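You operate a simulated robot arm through the tools that you are given. There is no shell and no other tool. Be economical: measure what you need, move in short steps, check, and stop when the job is done.

You run a simulated two-armed robot. Do the job below in one go: nothing can be reset, and whatever is moved stays where it is left.

Task
Put the cream tub with a blue lid on the top of the middle line belt away on the top of the long steel table by the wall. Carry the grey crate with both arms and set it on the top of the rear belt. Put the tub that says "Oat flakes" from the top of the middle line belt on the side tray of the left separator and the tub labelled "Oat rings" on the top of the steel table at the narrow belt. Put the 200 g cream pouch from the top of the narrow white belt on the pale board with two outlines and the 50 g cream pouch on the top of the steel table at the narrow belt. Put the carton labelled "Test" from the top of the narrow white belt on the top of the trial line belt and the carton marked "Green peas" on the top of the wide white belt. Fetch the cream tub from the top of the narrow white belt and set it on the right end of the middle line belt. Take the low yellow test carton on the top of the long steel table by the wall and put it away on the top of the steel side table. Open the door of the damp cabinet, take the white tub from the top of the store bench and put it on the upper shelf of the damp cabinet, then shut the door. The order is free. Set down upright: cream tub with a blue lid, tub, cream pouch, carton, low yellow test carton.

It is judged by the outcome, as a careful person would: the job done as asked, and still so three seconds after it is handed in. It fails if anything else is knocked over, pushed out of place, dropped, spilled or broken. A push-on lid holds only when it is set on centred and level and pressed home; a screw cap is set on level and turned clockwise until tight.

Robot
Two 7-joint arms with two-finger parallel grippers on one trunk, on a base that drives. Base frame: it is fixed to the floor where the robot stands at the start and does not move with it; the origin is under the middle of the robot, x ahead of it, y to its left, z up; the surface under the hand at the start is at about z = 0.754. Readings come in m, degrees, newtons and seconds.
The left shoulder is at the start at [0.05, 0.177, 1.104], the right one opposite. With the tool pointing down near the work surface each hand reaches from about 0.2 to 0.7 m from the robot's upright axis, wherever it stands, measured 20 degrees to its own side. Places, roughly: blue carton, low grey test carton, tall green cart [0.5, 2.75, 0.75]; brown tub, teal tub, teal tub with a foil lid [0.75, 0.75, 0.75]; cream pouch [0.75, 2.5, 0.75]; cream tub [0.75, 3.5, 0.75]; cream tub with a blue lid [0.75, -0.25, 0.75]; door of the damp cabinet [-3.2, 5.4, 0.8]; grey crate [1, -0.75, 0.75]; low yellow test carton [0.75, 5.5, 0.75]; pale board with two outlines (22x23x2 cm) [0.7, 2.5, 0.8]; right end of the middle line belt (22x38 cm) [0.76, -0.2, 0.76]; side tray of the left separator (19x20 cm) [-1.66, 1.26, 0.66]; top of the long steel table by the wall [0.6, 5.6, 0.8]; top of the rear belt [0.4, -2, 0.7]; top of the steel side table [-2.9, -2.2, 0.7]; top of the steel table at the narrow belt [0.7, 4.2, 0.8]; top of the trial line belt [2.4, 0.3, 0.8]; top of the wide white belt [2.6, 3.5, 0.8]; upper shelf of the damp cabinet [-3.2, 5.6, 0.8]; white tub [-4, 5.5, 0.75]. Payload 3.43 kg a hand.
The tool frame of a hand sits at the grasp point between the pads (the TCP): z along the fingers, y along the line on which they close. The tips reach 0.034 m beyond it. Largest opening 0.128 m; finger width 0.024, thickness 0.012; the body of the gripper, 0.048 by 0.13 m, starts 0.096 m behind the TCP.
Orientation is that of the tool frame in the base frame, as [roll, pitch, yaw] about the fixed x, y, z axes, in that order (R = Rz(yaw) Ry(pitch) Rx(roll)). With the fingers straight down and closing along the base's y, the tool's x points along the base's -x, its y along +y and its z along -z.

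Tools
- The arms move only by the tool jog_arm. It takes "left_moves", "right_moves" or both (then of equal length, played together; a hand with none holds still); each is one flat list of numbers, 7 for each row, row after row: the turn, a rotation vector about the tool's x, y, z in degrees, then the shift along the tool's x, y, z in m, then the opening, from 0 (shut) to 1 (fully open). In form: [wx, wy, wz, tx, ty, tz, hand, wx, wy, wz, tx, ty, tz, hand, ...]. A call has 1 to 20 rows; each row shifts and turns the commanded pose from where the row before left it, along the tool's axes as they then stand. A row lasts 0.2 s, in which the tool goes at most 0.05 m and 8.6 degrees; a call with a longer step from one row to the next is refused whole, and so is a gripper value outside its range. Where a pose cannot be reached the arm comes as near as it can. A force on the tool above 40 N (or 10 N above the force at the start of the call, whichever is more), or a blocked arm, ends the call early, and 0.2 s more pass. Each finger travels about 0.108 m/s and halts on what it meets, pressing with about 30 N; the grip force reading is that of the motor and also rises with nothing between the fingers. The clock runs only during rows and for 0.2 s after the last one: add rows that do not move to give the fingers time. It gives the time, the measured TCP pose, the force on the tool (base axes), the opening and the grip force at its end, in the units of the frame above (readings bear some noise), with the torque about the TCP (base axes, N m) and any sound that the robot's microphone picked up.
- Cameras (640 x 400 px; columns grow to the right, rows downward): "scene" is now at [0.1527, 0.0193, 1.2598]; the picture's right is [0.24, -0.97, 0.00], its down [-0.62, -0.16, -0.77] and it looks along [0.74, 0.19, -0.64] (base axes); focal length 252 px, centre (320, 200). "left" rides on the left gripper at [0.076, 0.011, -0.16] in its tool frame; the picture's right is [-0.15, 0.99, 0.00], its down [-0.88, -0.13, -0.46] and it looks along [-0.45, -0.07, 0.89] (tool axes); focal length 234 px, centre (320, 200). "right" rides on the right gripper at [0.076, -0.011, -0.16] in its tool frame; the picture's right is [0.15, 0.99, 0.00], its down [-0.88, 0.13, -0.46] and it looks along [-0.45, 0.07, 0.89] (tool axes); focal length 234 px, centre (320, 200). There is no depth. A picture from a camera that has moved, and an enlarged one, comes with that camera's place and axes in the base frame and with its lens.
- grab_frame(camera): a new picture of that camera. It takes no simulated time.
- lift_body(by): slides the trunk up (or, below 0, down) by that many m; the arms and the scene camera ride with it, the base frame stays. It gives what a move gives, with no picture.
- roll_base(legs): drives the robot by 1 to 6 legs, each [ahead, turn to the left] in m and degrees, along the robot's own axes; the way and the turn of a leg run together, so that a leg with both is an arc; at most 1.5 m and 180 degrees a leg. The arms and the cameras ride along, it lands a little off, and it stops where it bumps. It gives what a move gives.
- head_to(pan, tilt): turns the head with the scene camera to pan (to the left, within 80 degrees either way) and tilt (down, from -29 to 69), counted from straight ahead of the robot. It gives what a move gives.
- enlarge(camera, box): a new picture of the part [left, top, right, bottom] of that camera's present view, enlarged. It takes no simulated time.
- hand_in(): hands the job in; it is judged then, once.

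Go step by step. Nothing tells you exact positions but the pictures and the camera data: compare them with the known pose of the tool, close in by small moves and look again before you grip or let go. The budget is 556 turns and 352 pictures, counting those below and the enlarged ones. Unless the task says otherwise, let go and move clear before handing in.

The tools are called after "Call:" as a command line: name --argument value ..., lists and objects as JSON in quotes. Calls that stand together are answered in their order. jog_arm: Moves the arms, as the interface text tells. Its arguments: {"type":"object","properties":{"left_moves":{"type":"array","items":{"type":"number"}},"right_moves":{"type":"array","items":{"type":"number"}}},"required":[]} The other tools are called the same way: lift_body (by) slides the trunk up or down; roll_base (legs) drives the base; head_to (pan, tilt) turns the head that bears the scene camera; grab_frame (camera) takes a picture; enlarge (camera, box) takes an enlarged picture of a part of a camera's view; hand_in () hands the job in.

At the start:

```text
clock: 0.0
left_eef_pos: [0.2745, 0.133, 1.0284]
left_tcp_rot: [-180.0, 0.0, -180.0]
left_wrist_force: [-0.4, 1.0, -0.1]
left_torque: [0.0, -0.02, -0.01]
left_opening: 0.128
left_grip_force: 0.1
right_eef_pos: [0.426, -0.111, 1.0347]
right_tcp_rot: [180.0, 0.0, 180.0]
right_wrist_force: [0.7, 0.3, -0.5]
right_torque: [-0.01, 0.01, 0.0]
right_opening: 0.1279
right_grip_force: 0.1
trunk travel left (down, up): [-0.275, 0.126]
robot x, y, heading: [-0.0005, 0.0016, -0.0]
head pan, tilt: [14.2, 39.9]
```

scene: 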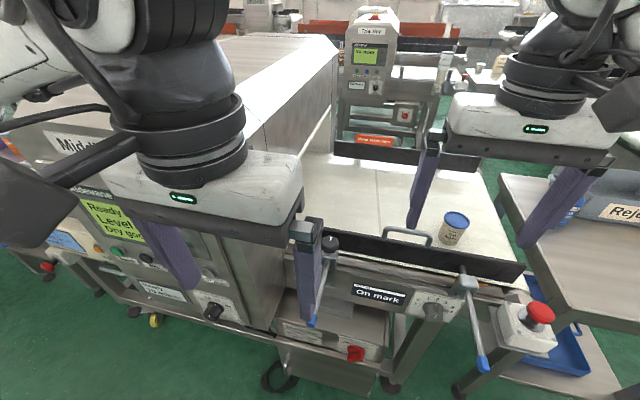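
right: 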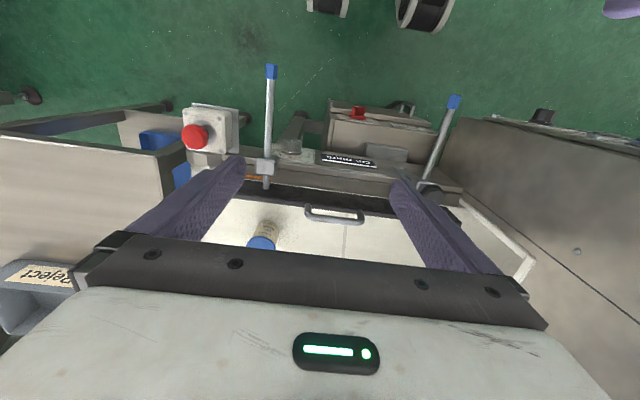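
left: 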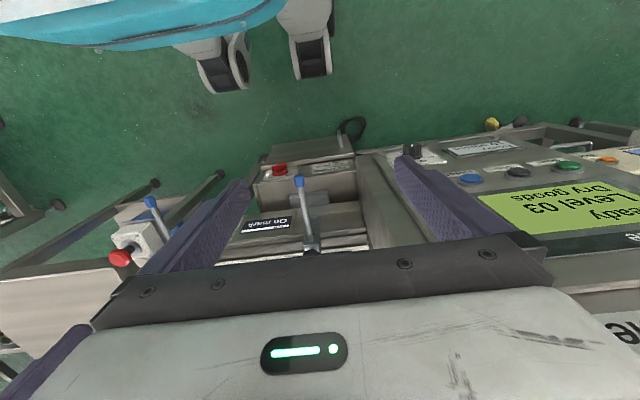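

The cream tub with a blue lid stands on the belt ahead, around [0.67, -0.21]. I look around before moving.

Call:
head_to --pan -50 --tilt 30

Call:
grab_frame --camera "scene"

Call:
head_to --pan -10 --tilt 30

Call:
grab_frame --camera "scene"

Call:
head_to --pan 60 --tilt 20

Call:
grab_frame --camera "scene"

```text
clock: 1.4
left_eef_pos: [0.2732, 0.1325, 1.0283]
left_tcp_rot: [-179.9, 0.0, 180.0]
left_wrist_force: [0.5, -0.9, 0.0]
left_torque: [0.01, 0.0, -0.05]
left_opening: 0.1281
left_grip_force: 0.1
right_eef_pos: [0.4261, -0.1129, 1.035]
right_tcp_rot: [-179.9, 0.0, 179.9]
right_wrist_force: [-0.6, 0.1, -0.1]
right_torque: [0.0, -0.03, -0.01]
right_opening: 0.1279
right_grip_force: 0.0
trunk travel left (down, up): [-0.275, 0.126]
robot x, y, heading: [0.0003, -0.0017, 0.2]
head pan, tilt: [-50.0, 30.0]
```

```text
348 pictures are left
camera scene: at [0.1284, -0.0707, 1.2751], right [-0.77, -0.64, 0.0], down [-0.32, 0.38, -0.87], along [0.56, -0.66, -0.5], focal length 252 px, centre (320, 200)
```

scene: 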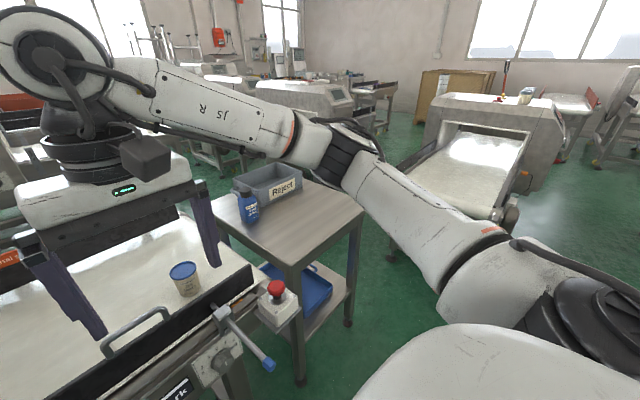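

```text
clock: 2.4
left_eef_pos: [0.2728, 0.1334, 1.0289]
left_tcp_rot: [-179.9, 0.0, -180.0]
left_wrist_force: [0.4, 0.8, 0.6]
left_torque: [0.0, -0.01, -0.03]
left_opening: 0.1281
left_grip_force: 0.1
right_eef_pos: [0.4262, -0.1109, 1.0346]
right_tcp_rot: [180.0, -0.1, -180.0]
right_wrist_force: [-0.4, -0.8, 0.5]
right_torque: [0.0, 0.01, 0.0]
right_opening: 0.1279
right_grip_force: 0.0
trunk travel left (down, up): [-0.275, 0.126]
robot x, y, heading: [-0.0027, -0.0002, -0.2]
head pan, tilt: [-10.0, 30.0]
```

```text
347 pictures are left
camera scene: at [0.1593, -0.0173, 1.2751], right [-0.17, -0.98, 0.0], down [-0.49, 0.09, -0.87], along [0.85, -0.15, -0.5], focal length 252 px, centre (320, 200)
```

scene: 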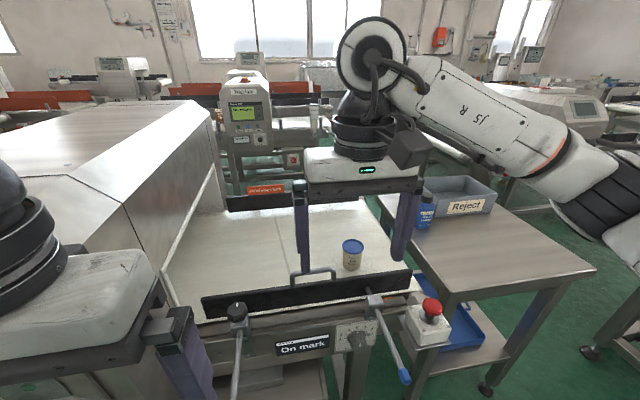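

```text
clock: 3.8
left_eef_pos: [0.2733, 0.135, 1.0284]
left_tcp_rot: [-180.0, 0.0, 180.0]
left_wrist_force: [-0.8, 0.5, -0.1]
left_torque: [0.0, 0.0, -0.02]
left_opening: 0.1278
left_grip_force: 0.1
right_eef_pos: [0.4268, -0.1117, 1.0349]
right_tcp_rot: [180.0, -0.1, 180.0]
right_wrist_force: [0.6, -0.7, 0.5]
right_torque: [0.01, -0.01, -0.01]
right_opening: 0.1282
right_grip_force: 0.0
trunk travel left (down, up): [-0.275, 0.126]
robot x, y, heading: [0.003, 0.0008, 0.1]
head pan, tilt: [60.0, 20.0]
```

```text
346 pictures are left
camera scene: at [0.1168, 0.0791, 1.2912], right [0.87, -0.5, 0.0], down [-0.17, -0.3, -0.94], along [0.47, 0.81, -0.34], focal length 252 px, centre (320, 200)
```

scene: 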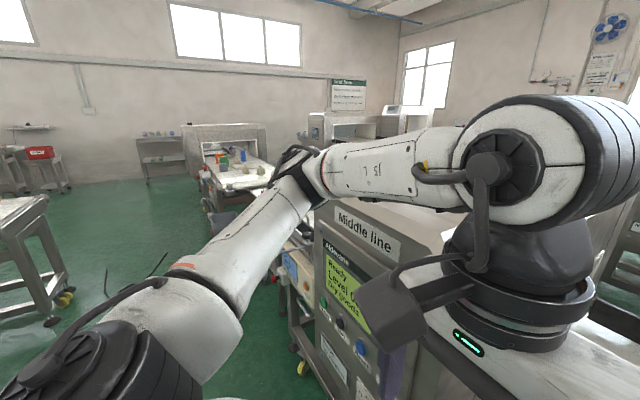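

The crate is on the reject table around [0.95, -0.7]. I back off and drive round to face it.

Call:
head_to --pan -80 --tilt 35

Call:
grab_frame --camera "scene"

Call:
roll_base --legs '[[-0.3, 0], [0, -90]]'

Call:
head_to --pan 20 --tilt 30

Call:
grab_frame --camera "scene"

```text
clock: 6.1
left_eef_pos: [0.2736, 0.1325, 1.0297]
left_tcp_rot: [180.0, 0.1, -180.0]
left_wrist_force: [0.1, 1.0, 1.0]
left_torque: [0.01, 0.01, -0.01]
left_opening: 0.1278
left_grip_force: 0.1
right_eef_pos: [0.4252, -0.112, 1.0348]
right_tcp_rot: [-180.0, 0.0, -180.0]
right_wrist_force: [0.5, -0.9, 0.0]
right_torque: [0.01, 0.01, 0.0]
right_opening: 0.128
right_grip_force: 0.1
trunk travel left (down, up): [-0.275, 0.126]
robot x, y, heading: [0.0018, 0.0043, 0.1]
head pan, tilt: [-80.0, 35.0]
```

```text
345 pictures are left
camera scene: at [0.0855, -0.0882, 1.2673], right [-0.98, -0.17, 0.0], down [-0.1, 0.56, -0.82], along [0.14, -0.81, -0.57], focal length 252 px, centre (320, 200)
```

scene: 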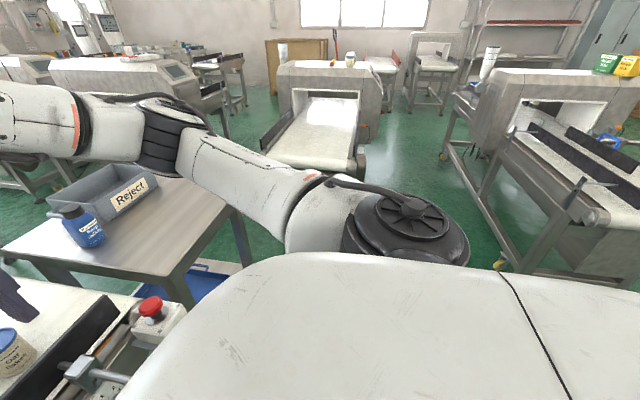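

```text
clock: 11.9
left_eef_pos: [-0.1652, -0.2732, 1.0292]
left_tcp_rot: [180.0, 0.0, 90.1]
left_wrist_force: [0.2, -0.1, -0.4]
left_torque: [0.01, 0.04, 0.01]
left_opening: 0.128
left_grip_force: 0.0
right_eef_pos: [-0.411, -0.4258, 1.0351]
right_tcp_rot: [179.9, 0.0, 90.1]
right_wrist_force: [-0.1, 0.0, -0.3]
right_torque: [-0.03, -0.01, -0.01]
right_opening: 0.128
right_grip_force: 0.1
trunk travel left (down, up): [-0.275, 0.126]
robot x, y, heading: [-0.302, -0.0013, -89.8]
head pan, tilt: [-80.0, 35.0]
```

```text
clock: 13.7
left_eef_pos: [-0.1662, -0.273, 1.0284]
left_tcp_rot: [-180.0, 0.0, 90.2]
left_wrist_force: [-0.5, -0.3, -0.7]
left_torque: [-0.01, -0.02, 0.0]
left_opening: 0.128
left_grip_force: 0.0
right_eef_pos: [-0.4105, -0.4268, 1.0348]
right_tcp_rot: [180.0, -0.1, 90.0]
right_wrist_force: [-0.6, 0.0, 0.2]
right_torque: [0.01, 0.01, -0.01]
right_opening: 0.1279
right_grip_force: 0.1
trunk travel left (down, up): [-0.275, 0.126]
robot x, y, heading: [-0.3, 0.001, -90.2]
head pan, tilt: [20.0, 30.0]
```

```text
344 pictures are left
camera scene: at [-0.2691, -0.1559, 1.2751], right [-0.94, -0.34, 0.0], down [-0.17, 0.47, -0.87], along [0.3, -0.81, -0.5], focal length 252 px, centre (320, 200)
```

scene: 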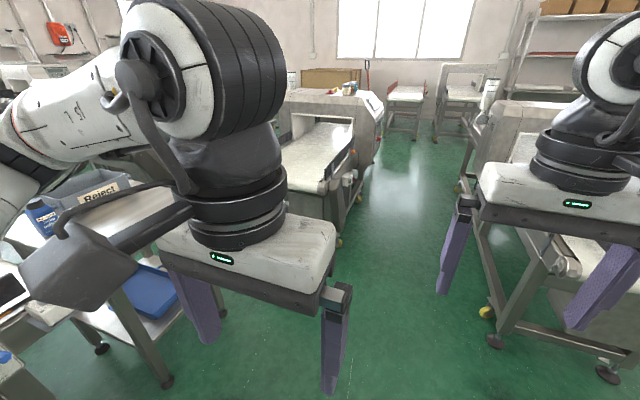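

Call:
roll_base --legs '[[0.68, 0], [0, 90], [0.25, 0]]'

Call:
head_to --pan 0 --tilt 40

Call:
grab_frame --camera "scene"

Call:
head_to --pan -50 --tilt 40

Call:
grab_frame --camera "scene"

```text
clock: 22.7
left_eef_pos: [0.2288, -0.5561, 1.0289]
left_tcp_rot: [179.9, 0.0, 179.7]
left_wrist_force: [0.0, 0.2, 0.6]
left_torque: [0.02, 0.03, 0.03]
left_opening: 0.1281
left_grip_force: 0.0
right_eef_pos: [0.3806, -0.8025, 1.0339]
right_tcp_rot: [179.9, -0.1, 179.7]
right_wrist_force: [-0.5, 0.3, 0.2]
right_torque: [-0.01, 0.05, 0.01]
right_opening: 0.1278
right_grip_force: 0.1
trunk travel left (down, up): [-0.275, 0.126]
robot x, y, heading: [-0.0432, -0.6905, -0.3]
head pan, tilt: [20.0, 30.0]
```

```text
clock: 23.5
left_eef_pos: [0.2289, -0.557, 1.0288]
left_tcp_rot: [-180.0, 0.1, 179.8]
left_wrist_force: [0.3, -0.2, 0.6]
left_torque: [-0.02, 0.0, 0.0]
left_opening: 0.128
left_grip_force: 0.0
right_eef_pos: [0.3802, -0.802, 1.0349]
right_tcp_rot: [-180.0, 0.0, 179.7]
right_wrist_force: [0.7, -0.5, 0.5]
right_torque: [0.0, -0.01, -0.03]
right_opening: 0.128
right_grip_force: 0.0
trunk travel left (down, up): [-0.275, 0.126]
robot x, y, heading: [-0.0432, -0.6891, -0.4]
head pan, tilt: [0.0, 40.0]
```

```text
343 pictures are left
camera scene: at [0.1094, -0.6916, 1.2598], right [0.0, -1.0, 0.0], down [-0.64, 0.0, -0.77], along [0.77, 0.0, -0.64], focal length 252 px, centre (320, 200)
```

scene: 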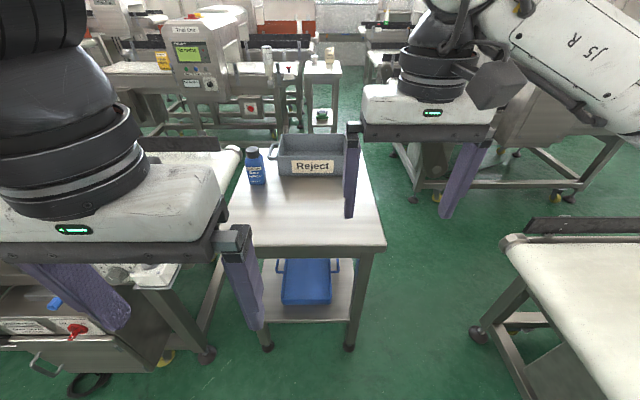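

```text
clock: 24.7
left_eef_pos: [0.2272, -0.5571, 1.0283]
left_tcp_rot: [180.0, 0.0, 179.7]
left_wrist_force: [0.2, 0.0, 0.2]
left_torque: [0.02, 0.01, 0.01]
left_opening: 0.1282
left_grip_force: 0.1
right_eef_pos: [0.3802, -0.8032, 1.0355]
right_tcp_rot: [-180.0, 0.0, 179.8]
right_wrist_force: [0.1, 0.0, 0.0]
right_torque: [0.0, 0.01, 0.0]
right_opening: 0.1282
right_grip_force: 0.1
trunk travel left (down, up): [-0.275, 0.126]
robot x, y, heading: [-0.0456, -0.6887, -0.2]
head pan, tilt: [-50.0, 40.0]
```

```text
342 pictures are left
camera scene: at [0.0788, -0.7566, 1.2597], right [-0.77, -0.64, 0.0], down [-0.41, 0.49, -0.77], along [0.49, -0.59, -0.64], focal length 252 px, centre (320, 200)
```

scene: 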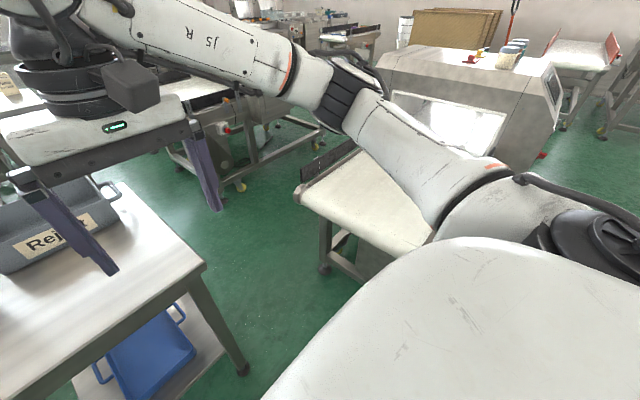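

Call:
head_to --pan 0 --tilt 69

Call:
grab_frame --camera "scene"

Call:
grab_frame --camera "right"

```text
clock: 25.9
left_eef_pos: [0.2292, -0.557, 1.0283]
left_tcp_rot: [-179.9, 0.0, 179.7]
left_wrist_force: [0.6, 0.4, 0.3]
left_torque: [0.01, -0.02, -0.02]
left_opening: 0.1278
left_grip_force: 0.1
right_eef_pos: [0.3787, -0.8041, 1.0351]
right_tcp_rot: [179.9, 0.0, 179.7]
right_wrist_force: [0.4, -0.3, -0.3]
right_torque: [0.0, -0.02, 0.02]
right_opening: 0.1278
right_grip_force: 0.1
trunk travel left (down, up): [-0.275, 0.126]
robot x, y, heading: [-0.0429, -0.6917, -0.3]
head pan, tilt: [0.0, 68.8]
```

```text
341 pictures are left
camera scene: at [0.0803, -0.6916, 1.2237], right [-0.01, -1.0, 0.0], down [-0.93, 0.01, -0.36], along [0.36, 0.0, -0.93], focal length 252 px, centre (320, 200)
```

scene: 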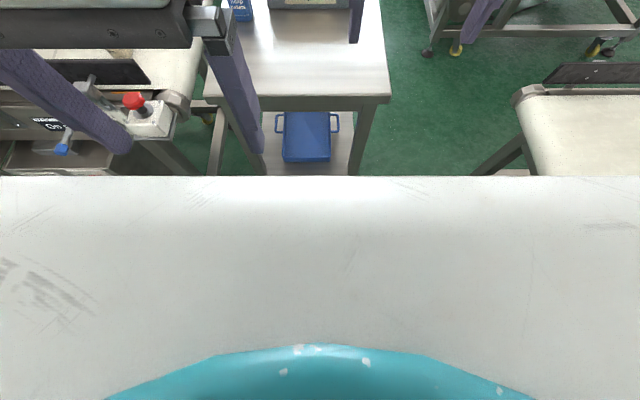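

```text
340 pictures are left
camera right: at [0.3034, -0.8138, 1.195], right [-0.14, 0.99, 0.0], down [0.88, 0.13, 0.46], along [0.45, 0.06, -0.89], focal length 234 px, centre (320, 200)
```

right: 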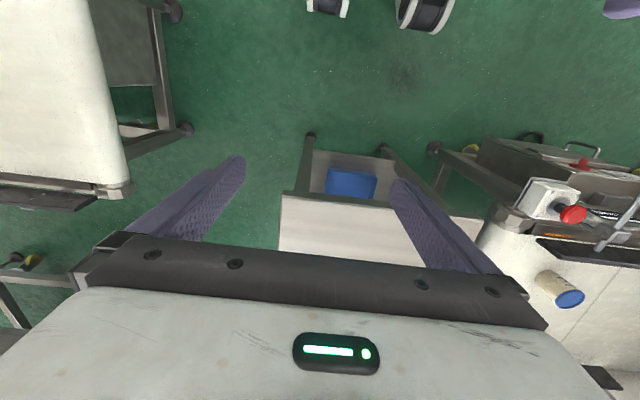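

Call:
roll_base --legs '[[0.32, 0]]'

Call:
head_to --pan 0 --tilt 40

Call:
grab_frame --camera "scene"

Call:
grab_frame --camera "left"

Call:
grab_frame --camera "right"

```text
clock: 28.1
left_eef_pos: [0.5412, -0.5595, 1.0288]
left_tcp_rot: [-180.0, 0.0, 179.7]
left_wrist_force: [0.5, 0.5, -0.5]
left_torque: [0.01, -0.01, -0.01]
left_opening: 0.1283
left_grip_force: 0.1
right_eef_pos: [0.6906, -0.806, 1.0342]
right_tcp_rot: [180.0, 0.0, 179.7]
right_wrist_force: [0.5, -0.4, 0.6]
right_torque: [-0.03, -0.03, -0.04]
right_opening: 0.1281
right_grip_force: 0.1
trunk travel left (down, up): [-0.275, 0.126]
robot x, y, heading: [0.2676, -0.6886, -0.3]
head pan, tilt: [0.0, 68.8]
stopped in leg 1: the robot was blocked; the commanded pose is now the measured one
```

```text
clock: 29.0
left_eef_pos: [0.5413, -0.5583, 1.0286]
left_tcp_rot: [180.0, -0.1, 179.7]
left_wrist_force: [0.6, 0.9, 0.4]
left_torque: [0.03, -0.01, 0.03]
left_opening: 0.1278
left_grip_force: 0.1
right_eef_pos: [0.6926, -0.8045, 1.0353]
right_tcp_rot: [-180.0, 0.0, 179.6]
right_wrist_force: [0.8, 0.1, -0.4]
right_torque: [0.01, 0.0, 0.0]
right_opening: 0.128
right_grip_force: 0.1
trunk travel left (down, up): [-0.275, 0.126]
robot x, y, heading: [0.2645, -0.6899, -0.4]
head pan, tilt: [0.0, 40.0]
```

```text
339 pictures are left
camera scene: at [0.4215, -0.6936, 1.2597], right [-0.01, -1.0, 0.0], down [-0.64, 0.0, -0.77], along [0.77, 0.0, -0.64], focal length 252 px, centre (320, 200)
```

scene: 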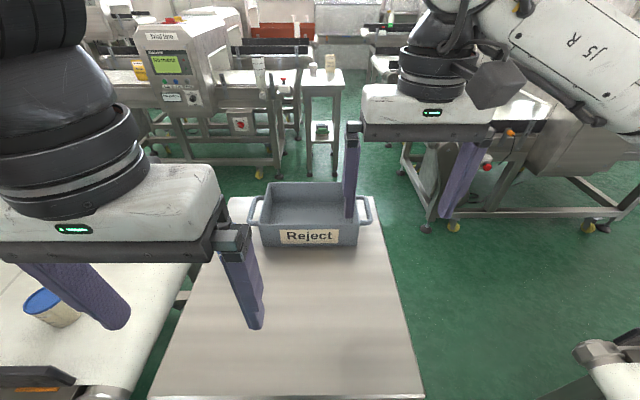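

```text
338 pictures are left
camera left: at [0.4658, -0.5482, 1.189], right [0.15, 0.99, 0.0], down [0.88, -0.13, 0.46], along [0.45, -0.07, -0.89], focal length 234 px, centre (320, 200)
```

left: 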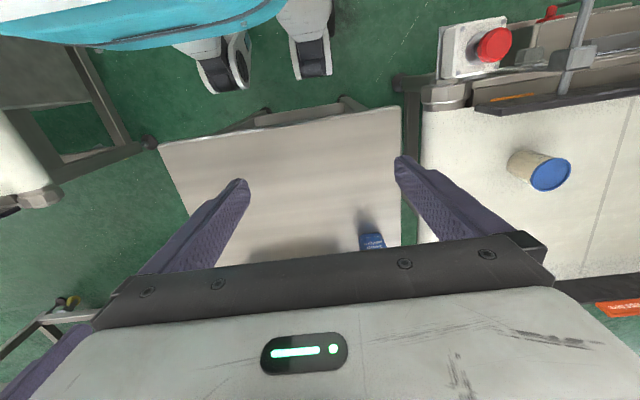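

```text
337 pictures are left
camera right: at [0.6156, -0.8159, 1.1948], right [-0.14, 0.99, 0.0], down [0.88, 0.12, 0.46], along [0.45, 0.06, -0.89], focal length 234 px, centre (320, 200)
```

right: 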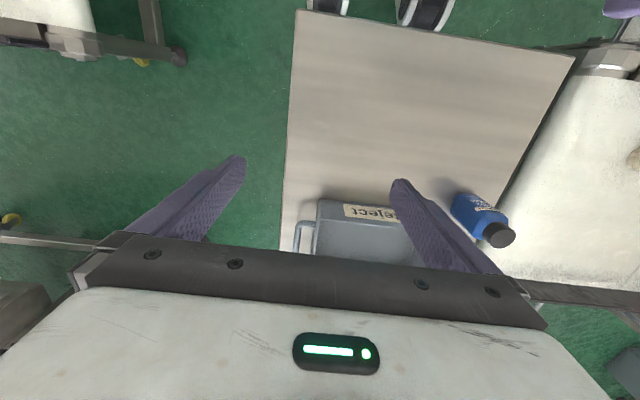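

Call:
enlarge --camera "scene" --box '[220, 150, 400, 262]'

Call:
enlarge --camera "right" --box '[270, 180, 430, 280]'

```text
3.56 times, centred on (310, 206) of scene
camera zoom: at [0.4215, -0.6936, 1.2597], right [-0.01, -1.0, 0.0], down [-0.64, 0.0, -0.77], along [0.77, 0.0, -0.64], focal length 897 px, centre (356, 179)
```

zoom: 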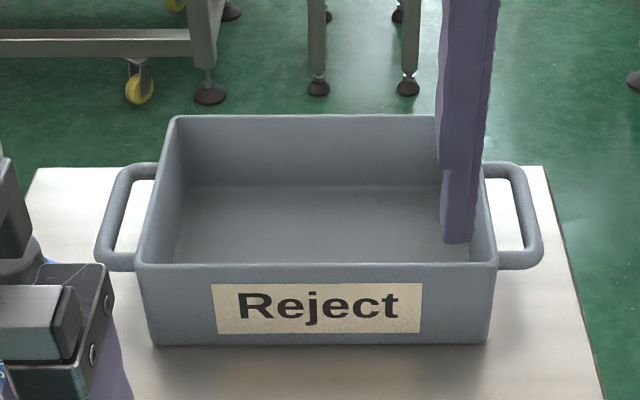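

```text
4.00 times, centred on (350, 230) of right
camera zoom: at [0.6156, -0.8159, 1.1948], right [-0.14, 0.99, 0.0], down [0.88, 0.12, 0.46], along [0.45, 0.06, -0.89], focal length 937 px, centre (200, 80)
```

zoom: 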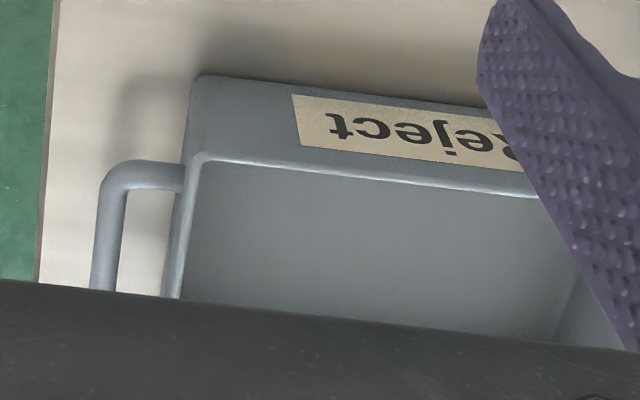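

Crate: pinch bar+wall on each side at x≈0.917, left y≈-0.535, right y≈-0.80. I bring both hands above it first.

Call:
jog_arm --left_moves '[0, 0, 0, -0.047, 0.003, 0.004, 0.86, 0, 0, 0, -0.047, 0.003, 0.004, 0.86, 0, 0, 0, -0.047, 0.003, 0.004, 0.86, 0, 0, 0, -0.047, 0.003, 0.004, 0.86, 0, 0, 0, -0.047, 0.003, 0.004, 0.86, 0, 0, 0, -0.047, 0.003, 0.004, 0.86, 0, 0, 0, -0.047, 0.003, 0.004, 0.86, 0, 0, 0, -0.047, 0.002, 0.004, 0.86, 0, 0, 0, 0, 0, 0.02, 0.86, 0, 0, 0, 0, 0, 0, 0.86]' --right_moves '[0, 0, 0, -0.028, 0.0005, 0.004, 0.86, 0, 0, 0, -0.028, 0.0005, 0.004, 0.86, 0, 0, 0, -0.028, 0.0005, 0.004, 0.86, 0, 0, 0, -0.028, 0.0005, 0.004, 0.86, 0, 0, 0, -0.028, 0.0005, 0.004, 0.86, 0, 0, 0, -0.028, 0.0005, 0.004, 0.86, 0, 0, 0, -0.028, 0.0005, 0.004, 0.86, 0, 0, 0, -0.028, 0.0005, 0.004, 0.86, 0, 0, 0, 0, 0, 0.02, 0.86, 0, 0, 0, 0, 0, 0, 0.86]'

Call:
enlarge --camera "scene" --box '[200, 130, 420, 268]'

Call:
grab_frame --camera "left"

Call:
grab_frame --camera "right"

```text
clock: 31.2
left_eef_pos: [0.9059, -0.5382, 0.9786]
left_tcp_rot: [-180.0, 0.0, 179.6]
left_wrist_force: [-1.0, -0.3, 0.9]
left_torque: [-0.01, -0.01, 0.01]
left_opening: 0.1102
left_grip_force: 0.0
left hand out of reach, approached as far as the arm can: row 8
right_eef_pos: [0.9016, -0.8077, 0.9813]
right_tcp_rot: [-179.9, -0.1, 179.6]
right_wrist_force: [0.2, -0.1, 0.9]
right_torque: [-0.03, 0.0, 0.0]
right_opening: 0.11
right_grip_force: 0.1
right hand out of reach, approached as far as the arm can: row 8
trunk travel left (down, up): [-0.275, 0.126]
robot x, y, heading: [0.2678, -0.6932, -0.5]
head pan, tilt: [0.0, 40.0]
```

```text
2.90 times, centred on (310, 199) of scene
camera zoom: at [0.4215, -0.6937, 1.2598], right [-0.01, -1.0, 0.0], down [-0.64, 0.0, -0.77], along [0.77, 0.0, -0.64], focal length 731 px, centre (349, 203)
```

zoom: 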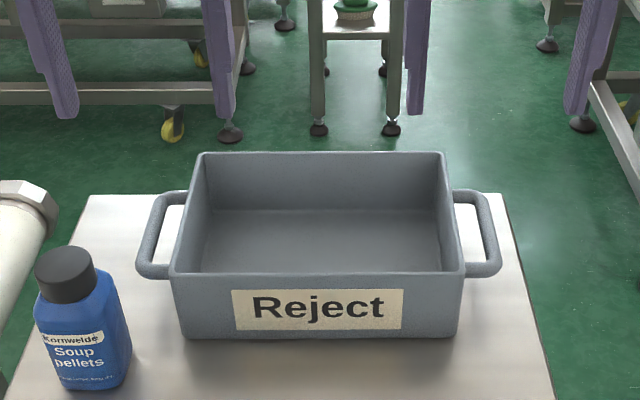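

```text
333 pictures are left
camera left: at [0.8297, -0.5275, 1.1377], right [0.15, 0.99, 0.0], down [0.88, -0.14, 0.46], along [0.45, -0.07, -0.89], focal length 234 px, centre (320, 200)
```

left: 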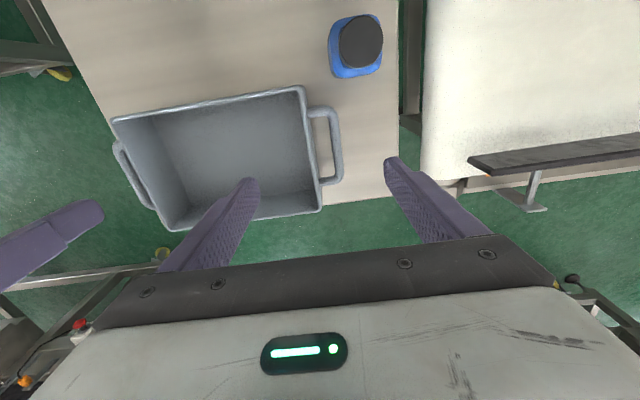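

```text
332 pictures are left
camera right: at [0.8248, -0.8174, 1.1423], right [-0.14, 0.99, 0.0], down [0.88, 0.12, 0.45], along [0.45, 0.06, -0.89], focal length 234 px, centre (320, 200)
```

right: 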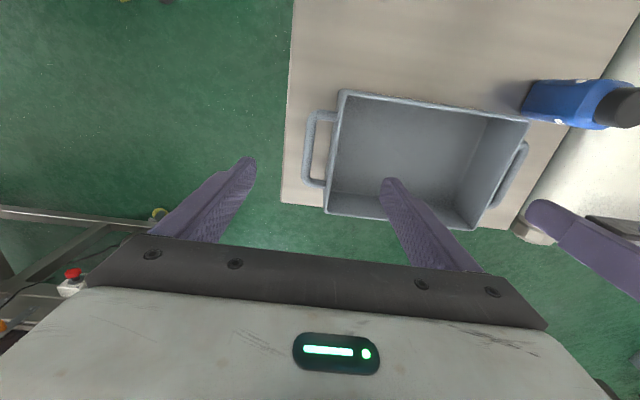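

Call:
jog_arm --left_moves '[0, 0, 0, 0, 0.005, 0, 0.86]' --right_moves '[0, 0, 0, 0, 0.002, 0, 0.86]'

Call:
lift_body --by -0.1

Call:
enlarge --camera "scene" --box '[200, 110, 420, 248]'

Call:
grab_frame --camera "left"

Call:
grab_frame --camera "right"

```text
clock: 31.6
left_eef_pos: [0.9056, -0.533, 0.9772]
left_tcp_rot: [-180.0, -0.1, 179.7]
left_wrist_force: [0.4, -1.0, 0.3]
left_torque: [-0.04, 0.0, 0.01]
left_opening: 0.1101
left_grip_force: 0.1
right_eef_pos: [0.9008, -0.8028, 0.9826]
right_tcp_rot: [-179.9, 0.0, 179.6]
right_wrist_force: [0.6, -0.5, 0.2]
right_torque: [0.02, -0.04, 0.01]
right_opening: 0.1102
right_grip_force: 0.1
trunk travel left (down, up): [-0.275, 0.126]
robot x, y, heading: [0.2652, -0.6891, -0.5]
head pan, tilt: [0.0, 40.0]
```

```text
clock: 33.0
left_eef_pos: [0.9043, -0.5337, 0.8766]
left_tcp_rot: [-179.9, -0.1, 179.7]
left_wrist_force: [0.0, 0.5, 0.9]
left_torque: [0.0, -0.02, -0.02]
left_opening: 0.1104
left_grip_force: 0.0
right_eef_pos: [0.9002, -0.8048, 0.8818]
right_tcp_rot: [180.0, -0.1, 179.6]
right_wrist_force: [-0.5, 0.6, 0.6]
right_torque: [0.01, 0.0, -0.01]
right_opening: 0.11
right_grip_force: 0.1
trunk travel left (down, up): [-0.175, 0.226]
robot x, y, heading: [0.2668, -0.6934, -0.6]
head pan, tilt: [0.0, 40.0]
```

```text
2.90 times, centred on (310, 179) of scene
camera zoom: at [0.4213, -0.6936, 1.1598], right [-0.01, -1.0, 0.0], down [-0.64, 0.0, -0.77], along [0.77, 0.0, -0.64], focal length 731 px, centre (349, 261)
```

zoom: 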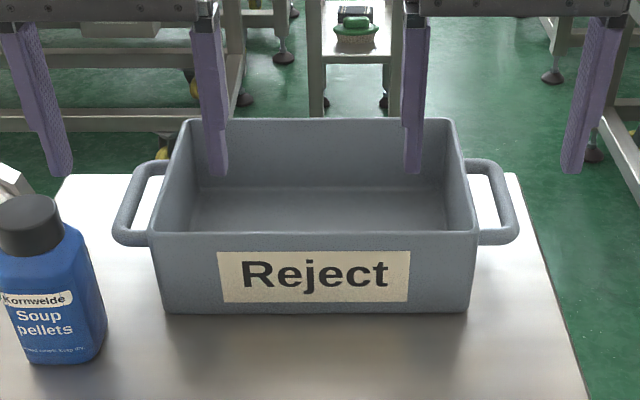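

```text
330 pictures are left
camera left: at [0.8296, -0.5224, 1.038], right [0.15, 0.99, 0.0], down [0.88, -0.13, 0.46], along [0.45, -0.07, -0.89], focal length 234 px, centre (320, 200)
```

left: 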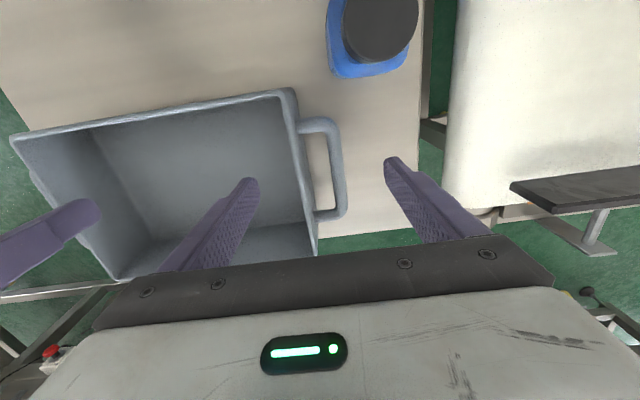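

```text
329 pictures are left
camera right: at [0.8243, -0.8152, 1.0422], right [-0.14, 0.99, 0.0], down [0.88, 0.12, 0.45], along [0.45, 0.06, -0.89], focal length 234 px, centre (320, 200)
```

right: 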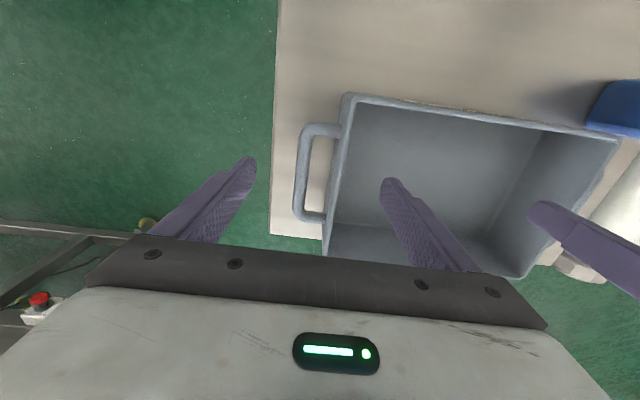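

Call:
lift_body --by -0.064

Call:
jog_arm --left_moves '[0, 0, 0, 0, 0, 0, 0.5, 0, 0, 0, 0, 0, 0, 0.4, 0, 0, 0, 0, 0, 0, 0.2, 0, 0, 0, 0, 0, 0, 0, 0, 0, 0, 0, 0, 0, 0, 0, 0, 0, 0, 0, 0, 0]' --right_moves '[0, 0, 0, 0, 0, 0, 0.5, 0, 0, 0, 0, 0, 0, 0.4, 0, 0, 0, 0, 0, 0, 0.2, 0, 0, 0, 0, 0, 0, 0, 0, 0, 0, 0, 0, 0, 0, 0, 0, 0, 0, 0, 0, 0]'

Call:
enlarge --camera "scene" --box '[200, 100, 420, 238]'

```text
clock: 34.0
left_eef_pos: [0.9062, -0.5335, 0.8146]
left_tcp_rot: [-179.9, -0.1, 179.6]
left_wrist_force: [-0.4, -0.3, 0.0]
left_torque: [0.01, 0.0, 0.02]
left_opening: 0.1102
left_grip_force: 0.1
right_eef_pos: [0.9018, -0.8049, 0.8182]
right_tcp_rot: [-179.9, -0.1, 179.7]
right_wrist_force: [-0.8, 0.7, 0.2]
right_torque: [0.03, 0.0, 0.02]
right_opening: 0.1102
right_grip_force: 0.0
trunk travel left (down, up): [-0.111, 0.29]
robot x, y, heading: [0.2613, -0.6942, -0.2]
head pan, tilt: [0.0, 40.0]
```

```text
clock: 35.4
left_eef_pos: [0.9052, -0.5321, 0.8137]
left_tcp_rot: [179.8, 0.0, 179.8]
left_wrist_force: [1.8, 9.8, 0.1]
left_torque: [-0.12, 0.21, -0.23]
left_opening: 0.0437
left_grip_force: 30.2
right_eef_pos: [0.9005, -0.8052, 0.8177]
right_tcp_rot: [-179.9, -0.1, 179.5]
right_wrist_force: [-1.9, -11.0, 0.5]
right_torque: [-0.08, -0.05, 0.8]
right_opening: 0.0436
right_grip_force: 30.9
trunk travel left (down, up): [-0.111, 0.29]
robot x, y, heading: [0.2667, -0.6904, -0.3]
head pan, tilt: [0.0, 40.0]
```

```text
2.90 times, centred on (310, 169) of scene
camera zoom: at [0.4215, -0.6937, 1.0957], right [-0.01, -1.0, 0.0], down [-0.64, 0.0, -0.77], along [0.77, 0.0, -0.64], focal length 731 px, centre (349, 290)
```

zoom: 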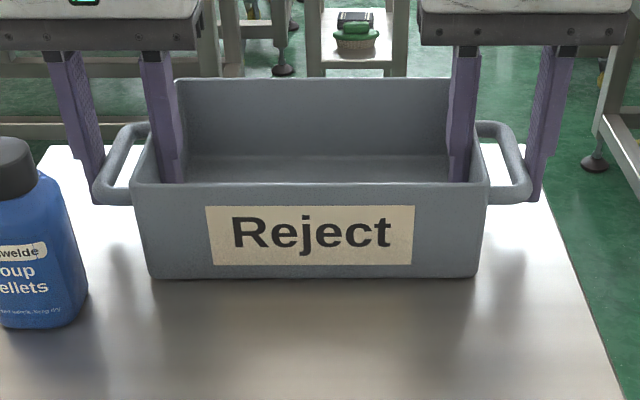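

Call:
lift_body --by 0.04

Call:
lift_body --by 0.17

Call:
grab_frame --camera "scene"

```text
clock: 36.2
left_eef_pos: [0.9054, -0.5318, 0.853]
left_tcp_rot: [179.9, 0.0, 179.8]
left_wrist_force: [3.2, 14.7, -0.7]
left_torque: [-0.13, 0.01, -0.22]
left_opening: 0.044
left_grip_force: 29.7
right_eef_pos: [0.9017, -0.805, 0.8577]
right_tcp_rot: [-179.8, -0.3, 179.5]
right_wrist_force: [-2.5, -15.1, -2.1]
right_torque: [0.0, 0.08, 0.82]
right_opening: 0.0437
right_grip_force: 29.5
trunk travel left (down, up): [-0.151, 0.25]
robot x, y, heading: [0.2668, -0.6894, -0.5]
head pan, tilt: [0.0, 40.0]
```

```text
clock: 38.1
left_eef_pos: [0.9065, -0.531, 1.0224]
left_tcp_rot: [179.8, 0.1, 179.8]
left_wrist_force: [2.1, 18.0, -0.9]
left_torque: [-0.19, -0.1, -0.03]
left_opening: 0.0438
left_grip_force: 30.2
right_eef_pos: [0.9017, -0.8049, 1.0274]
right_tcp_rot: [-179.8, -0.2, 179.5]
right_wrist_force: [-1.5, -17.6, -2.1]
right_torque: [0.05, 0.12, 0.6]
right_opening: 0.0437
right_grip_force: 30.0
trunk travel left (down, up): [-0.321, 0.08]
robot x, y, heading: [0.2643, -0.6932, -0.4]
head pan, tilt: [0.0, 40.0]
```

```text
327 pictures are left
camera scene: at [0.422, -0.6936, 1.3056], right [-0.01, -1.0, 0.0], down [-0.64, 0.0, -0.77], along [0.77, 0.0, -0.64], focal length 252 px, centre (320, 200)
```

scene: 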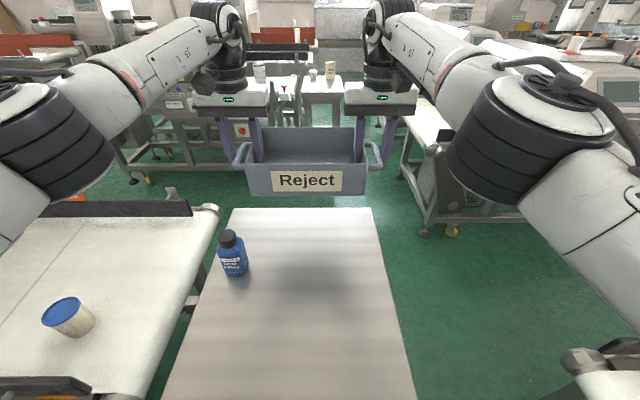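

Crate is held. I back off slightly, turn right and look at the rear belt.

Call:
roll_base --legs '[[-0.1, 0], [0, -80]]'

Call:
grab_frame --camera "scene"

```text
clock: 42.7
left_eef_pos: [0.4276, -1.2953, 1.023]
left_tcp_rot: [-180.0, 0.0, 99.0]
left_wrist_force: [18.1, 0.2, -2.3]
left_torque: [-0.07, 0.18, -0.22]
left_opening: 0.0437
left_grip_force: 30.0
right_eef_pos: [0.1571, -1.335, 1.027]
right_tcp_rot: [-179.9, -0.1, 98.7]
right_wrist_force: [-17.5, -0.7, -1.5]
right_torque: [0.09, -0.11, 0.72]
right_opening: 0.044
right_grip_force: 30.2
trunk travel left (down, up): [-0.321, 0.08]
robot x, y, heading: [0.1703, -0.6915, -81.1]
head pan, tilt: [0.0, 40.0]
```

```text
326 pictures are left
camera scene: at [0.1912, -0.8455, 1.3057], right [-0.99, -0.15, 0.0], down [-0.1, 0.64, -0.77], along [0.12, -0.76, -0.64], focal length 252 px, centre (320, 200)
```

scene: 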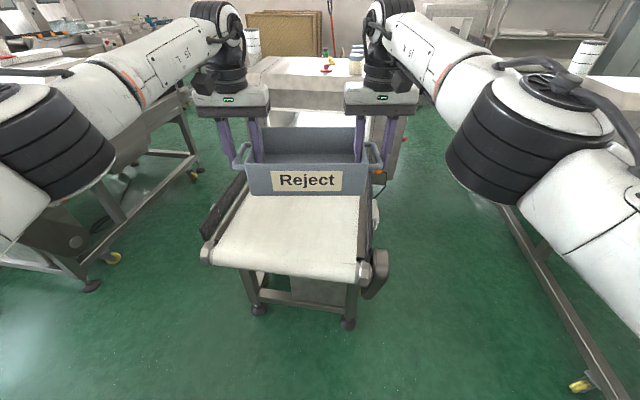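

Call:
roll_base --legs '[[0.12, 0]]'

Call:
jog_arm --left_moves '[0, 0, 0, 0, 0.01, 0, 0, 0, 0, 0, 0, 0.01, 0, 0, 0, 0, 0, 0, 0.01, 0, 0, 0, 0, 0, 0, 0.01, 0, 0]' --right_moves '[0, 0, 0, 0, 0.01, 0, 0, 0, 0, 0, 0, 0.01, 0, 0, 0, 0, 0, 0, 0.01, 0, 0, 0, 0, 0, 0, 0.01, 0, 0]'

Call:
lift_body --by -0.15

Call:
grab_frame --camera "scene"

Call:
grab_frame --camera "left"

Call:
grab_frame --camera "right"

```text
clock: 44.0
left_eef_pos: [0.4446, -1.4151, 1.0217]
left_tcp_rot: [179.9, -0.1, 98.9]
left_wrist_force: [1.8, -2.5, -1.5]
left_torque: [0.15, 0.22, -0.25]
left_opening: 0.0436
left_grip_force: 29.9
right_eef_pos: [0.1744, -1.4538, 1.0277]
right_tcp_rot: [-179.8, -0.2, 98.7]
right_wrist_force: [-2.0, 0.9, -2.1]
right_torque: [-0.08, -0.11, 0.75]
right_opening: 0.044
right_grip_force: 29.9
trunk travel left (down, up): [-0.321, 0.08]
robot x, y, heading: [0.1866, -0.8108, -81.2]
head pan, tilt: [0.0, 40.0]
```

```text
clock: 45.0
left_eef_pos: [0.4839, -1.4076, 1.0206]
left_tcp_rot: [179.9, 0.0, 98.8]
left_wrist_force: [-10.3, 6.2, -1.4]
left_torque: [0.4, -0.15, -1.06]
left_opening: 0.0442
left_grip_force: 29.8
right_eef_pos: [0.2116, -1.4381, 1.0272]
right_tcp_rot: [-179.9, 0.0, 99.0]
right_wrist_force: [10.4, -6.6, -0.6]
right_torque: [-0.41, 0.05, -1.01]
right_opening: 0.0442
right_grip_force: 30.1
right hand out of reach, approached as far as the arm can: row 2, 3
trunk travel left (down, up): [-0.321, 0.08]
robot x, y, heading: [0.1871, -0.8086, -81.1]
head pan, tilt: [0.0, 40.0]
```

```text
clock: 46.7
left_eef_pos: [0.4826, -1.4073, 0.8726]
left_tcp_rot: [-179.9, -0.1, 98.9]
left_wrist_force: [-18.0, 2.4, -4.1]
left_torque: [0.43, -0.69, -0.78]
left_opening: 0.0443
left_grip_force: 29.5
right_eef_pos: [0.2093, -1.4391, 0.8771]
right_tcp_rot: [179.9, -0.1, 98.9]
right_wrist_force: [18.4, -2.2, 0.6]
right_torque: [-0.32, -0.16, -0.47]
right_opening: 0.0439
right_grip_force: 29.2
trunk travel left (down, up): [-0.171, 0.23]
robot x, y, heading: [0.1904, -0.8101, -81.0]
head pan, tilt: [0.0, 40.0]
```

```text
325 pictures are left
camera scene: at [0.2097, -0.9636, 1.1558], right [-0.99, -0.15, 0.0], down [-0.1, 0.64, -0.77], along [0.12, -0.76, -0.64], focal length 252 px, centre (320, 200)
```

scene: 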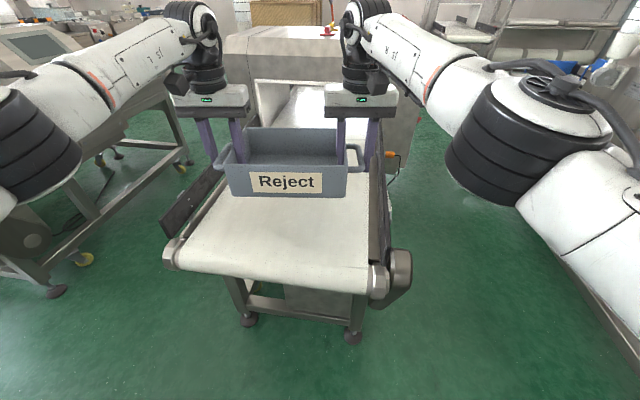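

```text
324 pictures are left
camera left: at [0.4829, -1.3323, 1.0334], right [1.0, 0.01, 0.0], down [0.01, -0.89, 0.46], along [0.0, -0.46, -0.89], focal length 234 px, centre (320, 200)
```

left: 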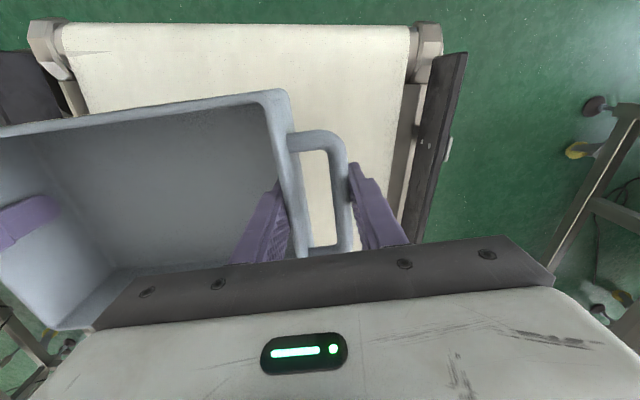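

```text
323 pictures are left
camera right: at [0.1876, -1.3657, 1.0371], right [0.95, 0.3, 0.0], down [0.27, -0.85, 0.45], along [0.14, -0.43, -0.89], focal length 234 px, centre (320, 200)
```

right: 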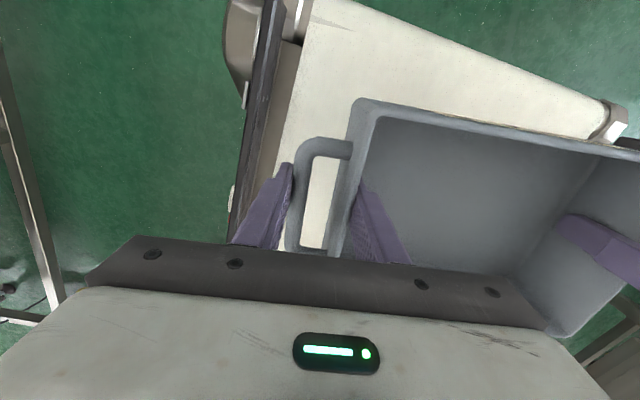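

Call:
lift_body --by -0.05

Call:
lift_body --by -0.01

Call:
lift_body --by -0.01

Call:
grab_frame --camera "scene"

```text
clock: 47.6
left_eef_pos: [0.4832, -1.4074, 0.8227]
left_tcp_rot: [-179.8, 0.0, 98.9]
left_wrist_force: [-19.1, 1.6, -2.7]
left_torque: [0.23, -0.57, -0.74]
left_opening: 0.0444
left_grip_force: 30.1
right_eef_pos: [0.2095, -1.4387, 0.8269]
right_tcp_rot: [179.9, -0.1, 98.8]
right_wrist_force: [19.4, -1.9, 0.6]
right_torque: [-0.15, -0.12, -0.47]
right_opening: 0.0439
right_grip_force: 29.2
trunk travel left (down, up): [-0.121, 0.28]
robot x, y, heading: [0.1811, -0.8108, -81.0]
head pan, tilt: [0.0, 40.0]
```

```text
clock: 48.2
left_eef_pos: [0.4838, -1.4071, 0.8129]
left_tcp_rot: [-179.9, -0.1, 98.8]
left_wrist_force: [-20.6, 2.9, -3.9]
left_torque: [0.08, -0.53, -0.76]
left_opening: 0.0442
left_grip_force: 30.7
right_eef_pos: [0.2112, -1.438, 0.8173]
right_tcp_rot: [180.0, -0.1, 98.8]
right_wrist_force: [19.7, -1.6, 0.3]
right_torque: [0.03, -0.08, -0.51]
right_opening: 0.044
right_grip_force: 29.3
trunk travel left (down, up): [-0.111, 0.29]
robot x, y, heading: [0.1857, -0.8131, -81.1]
head pan, tilt: [0.0, 40.0]
```

```text
clock: 48.8
left_eef_pos: [0.4826, -1.4079, 0.8029]
left_tcp_rot: [-179.9, -0.1, 98.8]
left_wrist_force: [-19.4, 3.3, -3.5]
left_torque: [-0.06, -0.46, -0.78]
left_opening: 0.0441
left_grip_force: 29.8
right_eef_pos: [0.211, -1.4392, 0.807]
right_tcp_rot: [-179.9, -0.1, 98.8]
right_wrist_force: [19.6, -2.4, 0.1]
right_torque: [0.06, -0.07, -0.56]
right_opening: 0.044
right_grip_force: 30.3
trunk travel left (down, up): [-0.101, 0.3]
robot x, y, heading: [0.1831, -0.8104, -81.1]
head pan, tilt: [0.0, 40.0]
```

```text
322 pictures are left
camera scene: at [0.2097, -0.9636, 1.0857], right [-0.99, -0.15, 0.0], down [-0.1, 0.64, -0.77], along [0.12, -0.76, -0.64], focal length 252 px, centre (320, 200)
```

scene: 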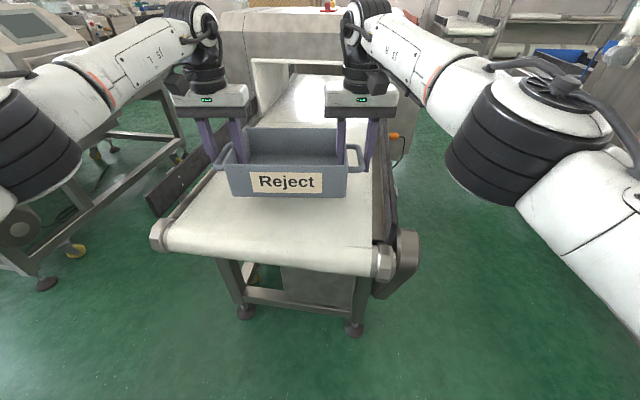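

Call:
lift_body --by -0.02

Call:
lift_body --by -0.01

Call:
enlarge --camera "scene" --box '[140, 100, 420, 275]'

```text
clock: 49.5
left_eef_pos: [0.4828, -1.4081, 0.7831]
left_tcp_rot: [-179.9, -0.2, 98.8]
left_wrist_force: [-19.6, 3.5, -2.6]
left_torque: [-0.04, -0.49, -0.79]
left_opening: 0.0442
left_grip_force: 29.9
right_eef_pos: [0.2098, -1.4389, 0.7866]
right_tcp_rot: [179.9, 0.0, 98.9]
right_wrist_force: [19.0, -3.3, -0.9]
right_torque: [0.11, -0.06, -0.59]
right_opening: 0.044
right_grip_force: 30.0
trunk travel left (down, up): [-0.081, 0.32]
robot x, y, heading: [0.1861, -0.8086, -81.1]
head pan, tilt: [0.0, 40.0]
```

```text
clock: 50.1
left_eef_pos: [0.4836, -1.407, 0.7737]
left_tcp_rot: [-179.9, -0.1, 98.8]
left_wrist_force: [-19.5, 3.0, -3.7]
left_torque: [0.0, -0.46, -0.77]
left_opening: 0.0442
left_grip_force: 30.4
right_eef_pos: [0.211, -1.4394, 0.7768]
right_tcp_rot: [-179.9, -0.1, 98.9]
right_wrist_force: [20.3, -2.5, 0.5]
right_torque: [0.06, -0.06, -0.6]
right_opening: 0.0441
right_grip_force: 30.2
trunk travel left (down, up): [-0.071, 0.33]
robot x, y, heading: [0.1872, -0.8067, -81.3]
head pan, tilt: [0.0, 40.0]
```

```text
2.29 times, centred on (280, 188) of scene
camera zoom: at [0.2097, -0.9636, 1.0557], right [-0.99, -0.15, 0.0], down [-0.1, 0.64, -0.77], along [0.12, -0.76, -0.64], focal length 576 px, centre (411, 229)
```

zoom: 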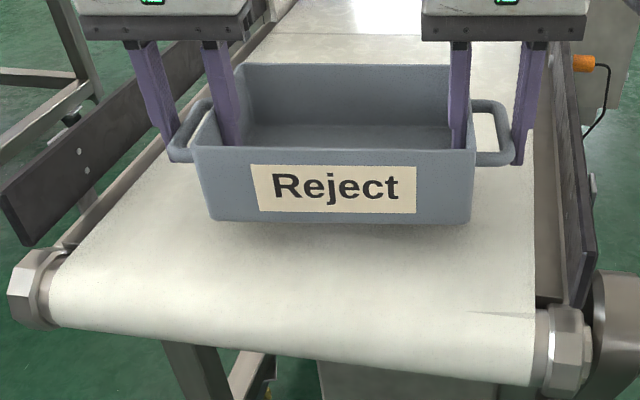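

Call:
lift_body --by -0.008

Call:
lift_body --by -0.006

Call:
enlarge --camera "scene" --box '[140, 100, 420, 275]'

```text
clock: 50.6
left_eef_pos: [0.4827, -1.4076, 0.7649]
left_tcp_rot: [-179.9, -0.1, 98.8]
left_wrist_force: [-19.4, 2.7, -2.5]
left_torque: [0.06, -0.5, -0.81]
left_opening: 0.0444
left_grip_force: 30.2
right_eef_pos: [0.2108, -1.4388, 0.7694]
right_tcp_rot: [179.9, -0.2, 98.9]
right_wrist_force: [19.8, -2.9, -0.2]
right_torque: [0.05, 0.0, -0.57]
right_opening: 0.0441
right_grip_force: 30.1
trunk travel left (down, up): [-0.063, 0.338]
robot x, y, heading: [0.1867, -0.8083, -81.2]
head pan, tilt: [0.0, 40.0]
```

```text
clock: 51.2
left_eef_pos: [0.4828, -1.4068, 0.7585]
left_tcp_rot: [-180.0, -0.1, 98.8]
left_wrist_force: [-20.0, 2.3, -3.6]
left_torque: [0.1, -0.48, -0.76]
left_opening: 0.0442
left_grip_force: 30.4
right_eef_pos: [0.2101, -1.4384, 0.7626]
right_tcp_rot: [-179.9, -0.2, 98.9]
right_wrist_force: [19.2, -2.2, 0.1]
right_torque: [-0.03, -0.03, -0.56]
right_opening: 0.0442
right_grip_force: 29.9
trunk travel left (down, up): [-0.057, 0.344]
robot x, y, heading: [0.1828, -0.81, -81.2]
head pan, tilt: [0.0, 40.0]
```

```text
2.29 times, centred on (280, 188) of scene
camera zoom: at [0.2097, -0.9636, 1.0417], right [-0.99, -0.15, 0.0], down [-0.1, 0.64, -0.77], along [0.12, -0.76, -0.64], focal length 576 px, centre (411, 229)
```

zoom: 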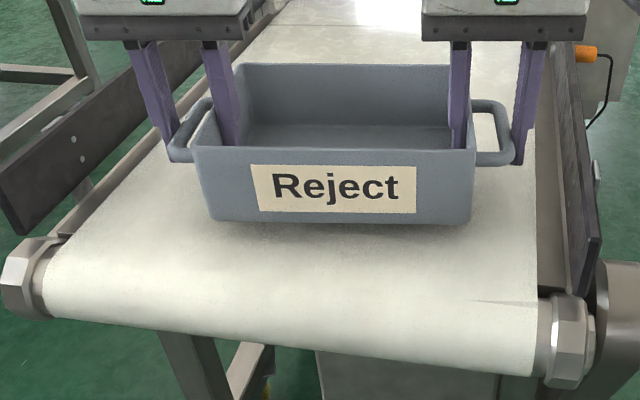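

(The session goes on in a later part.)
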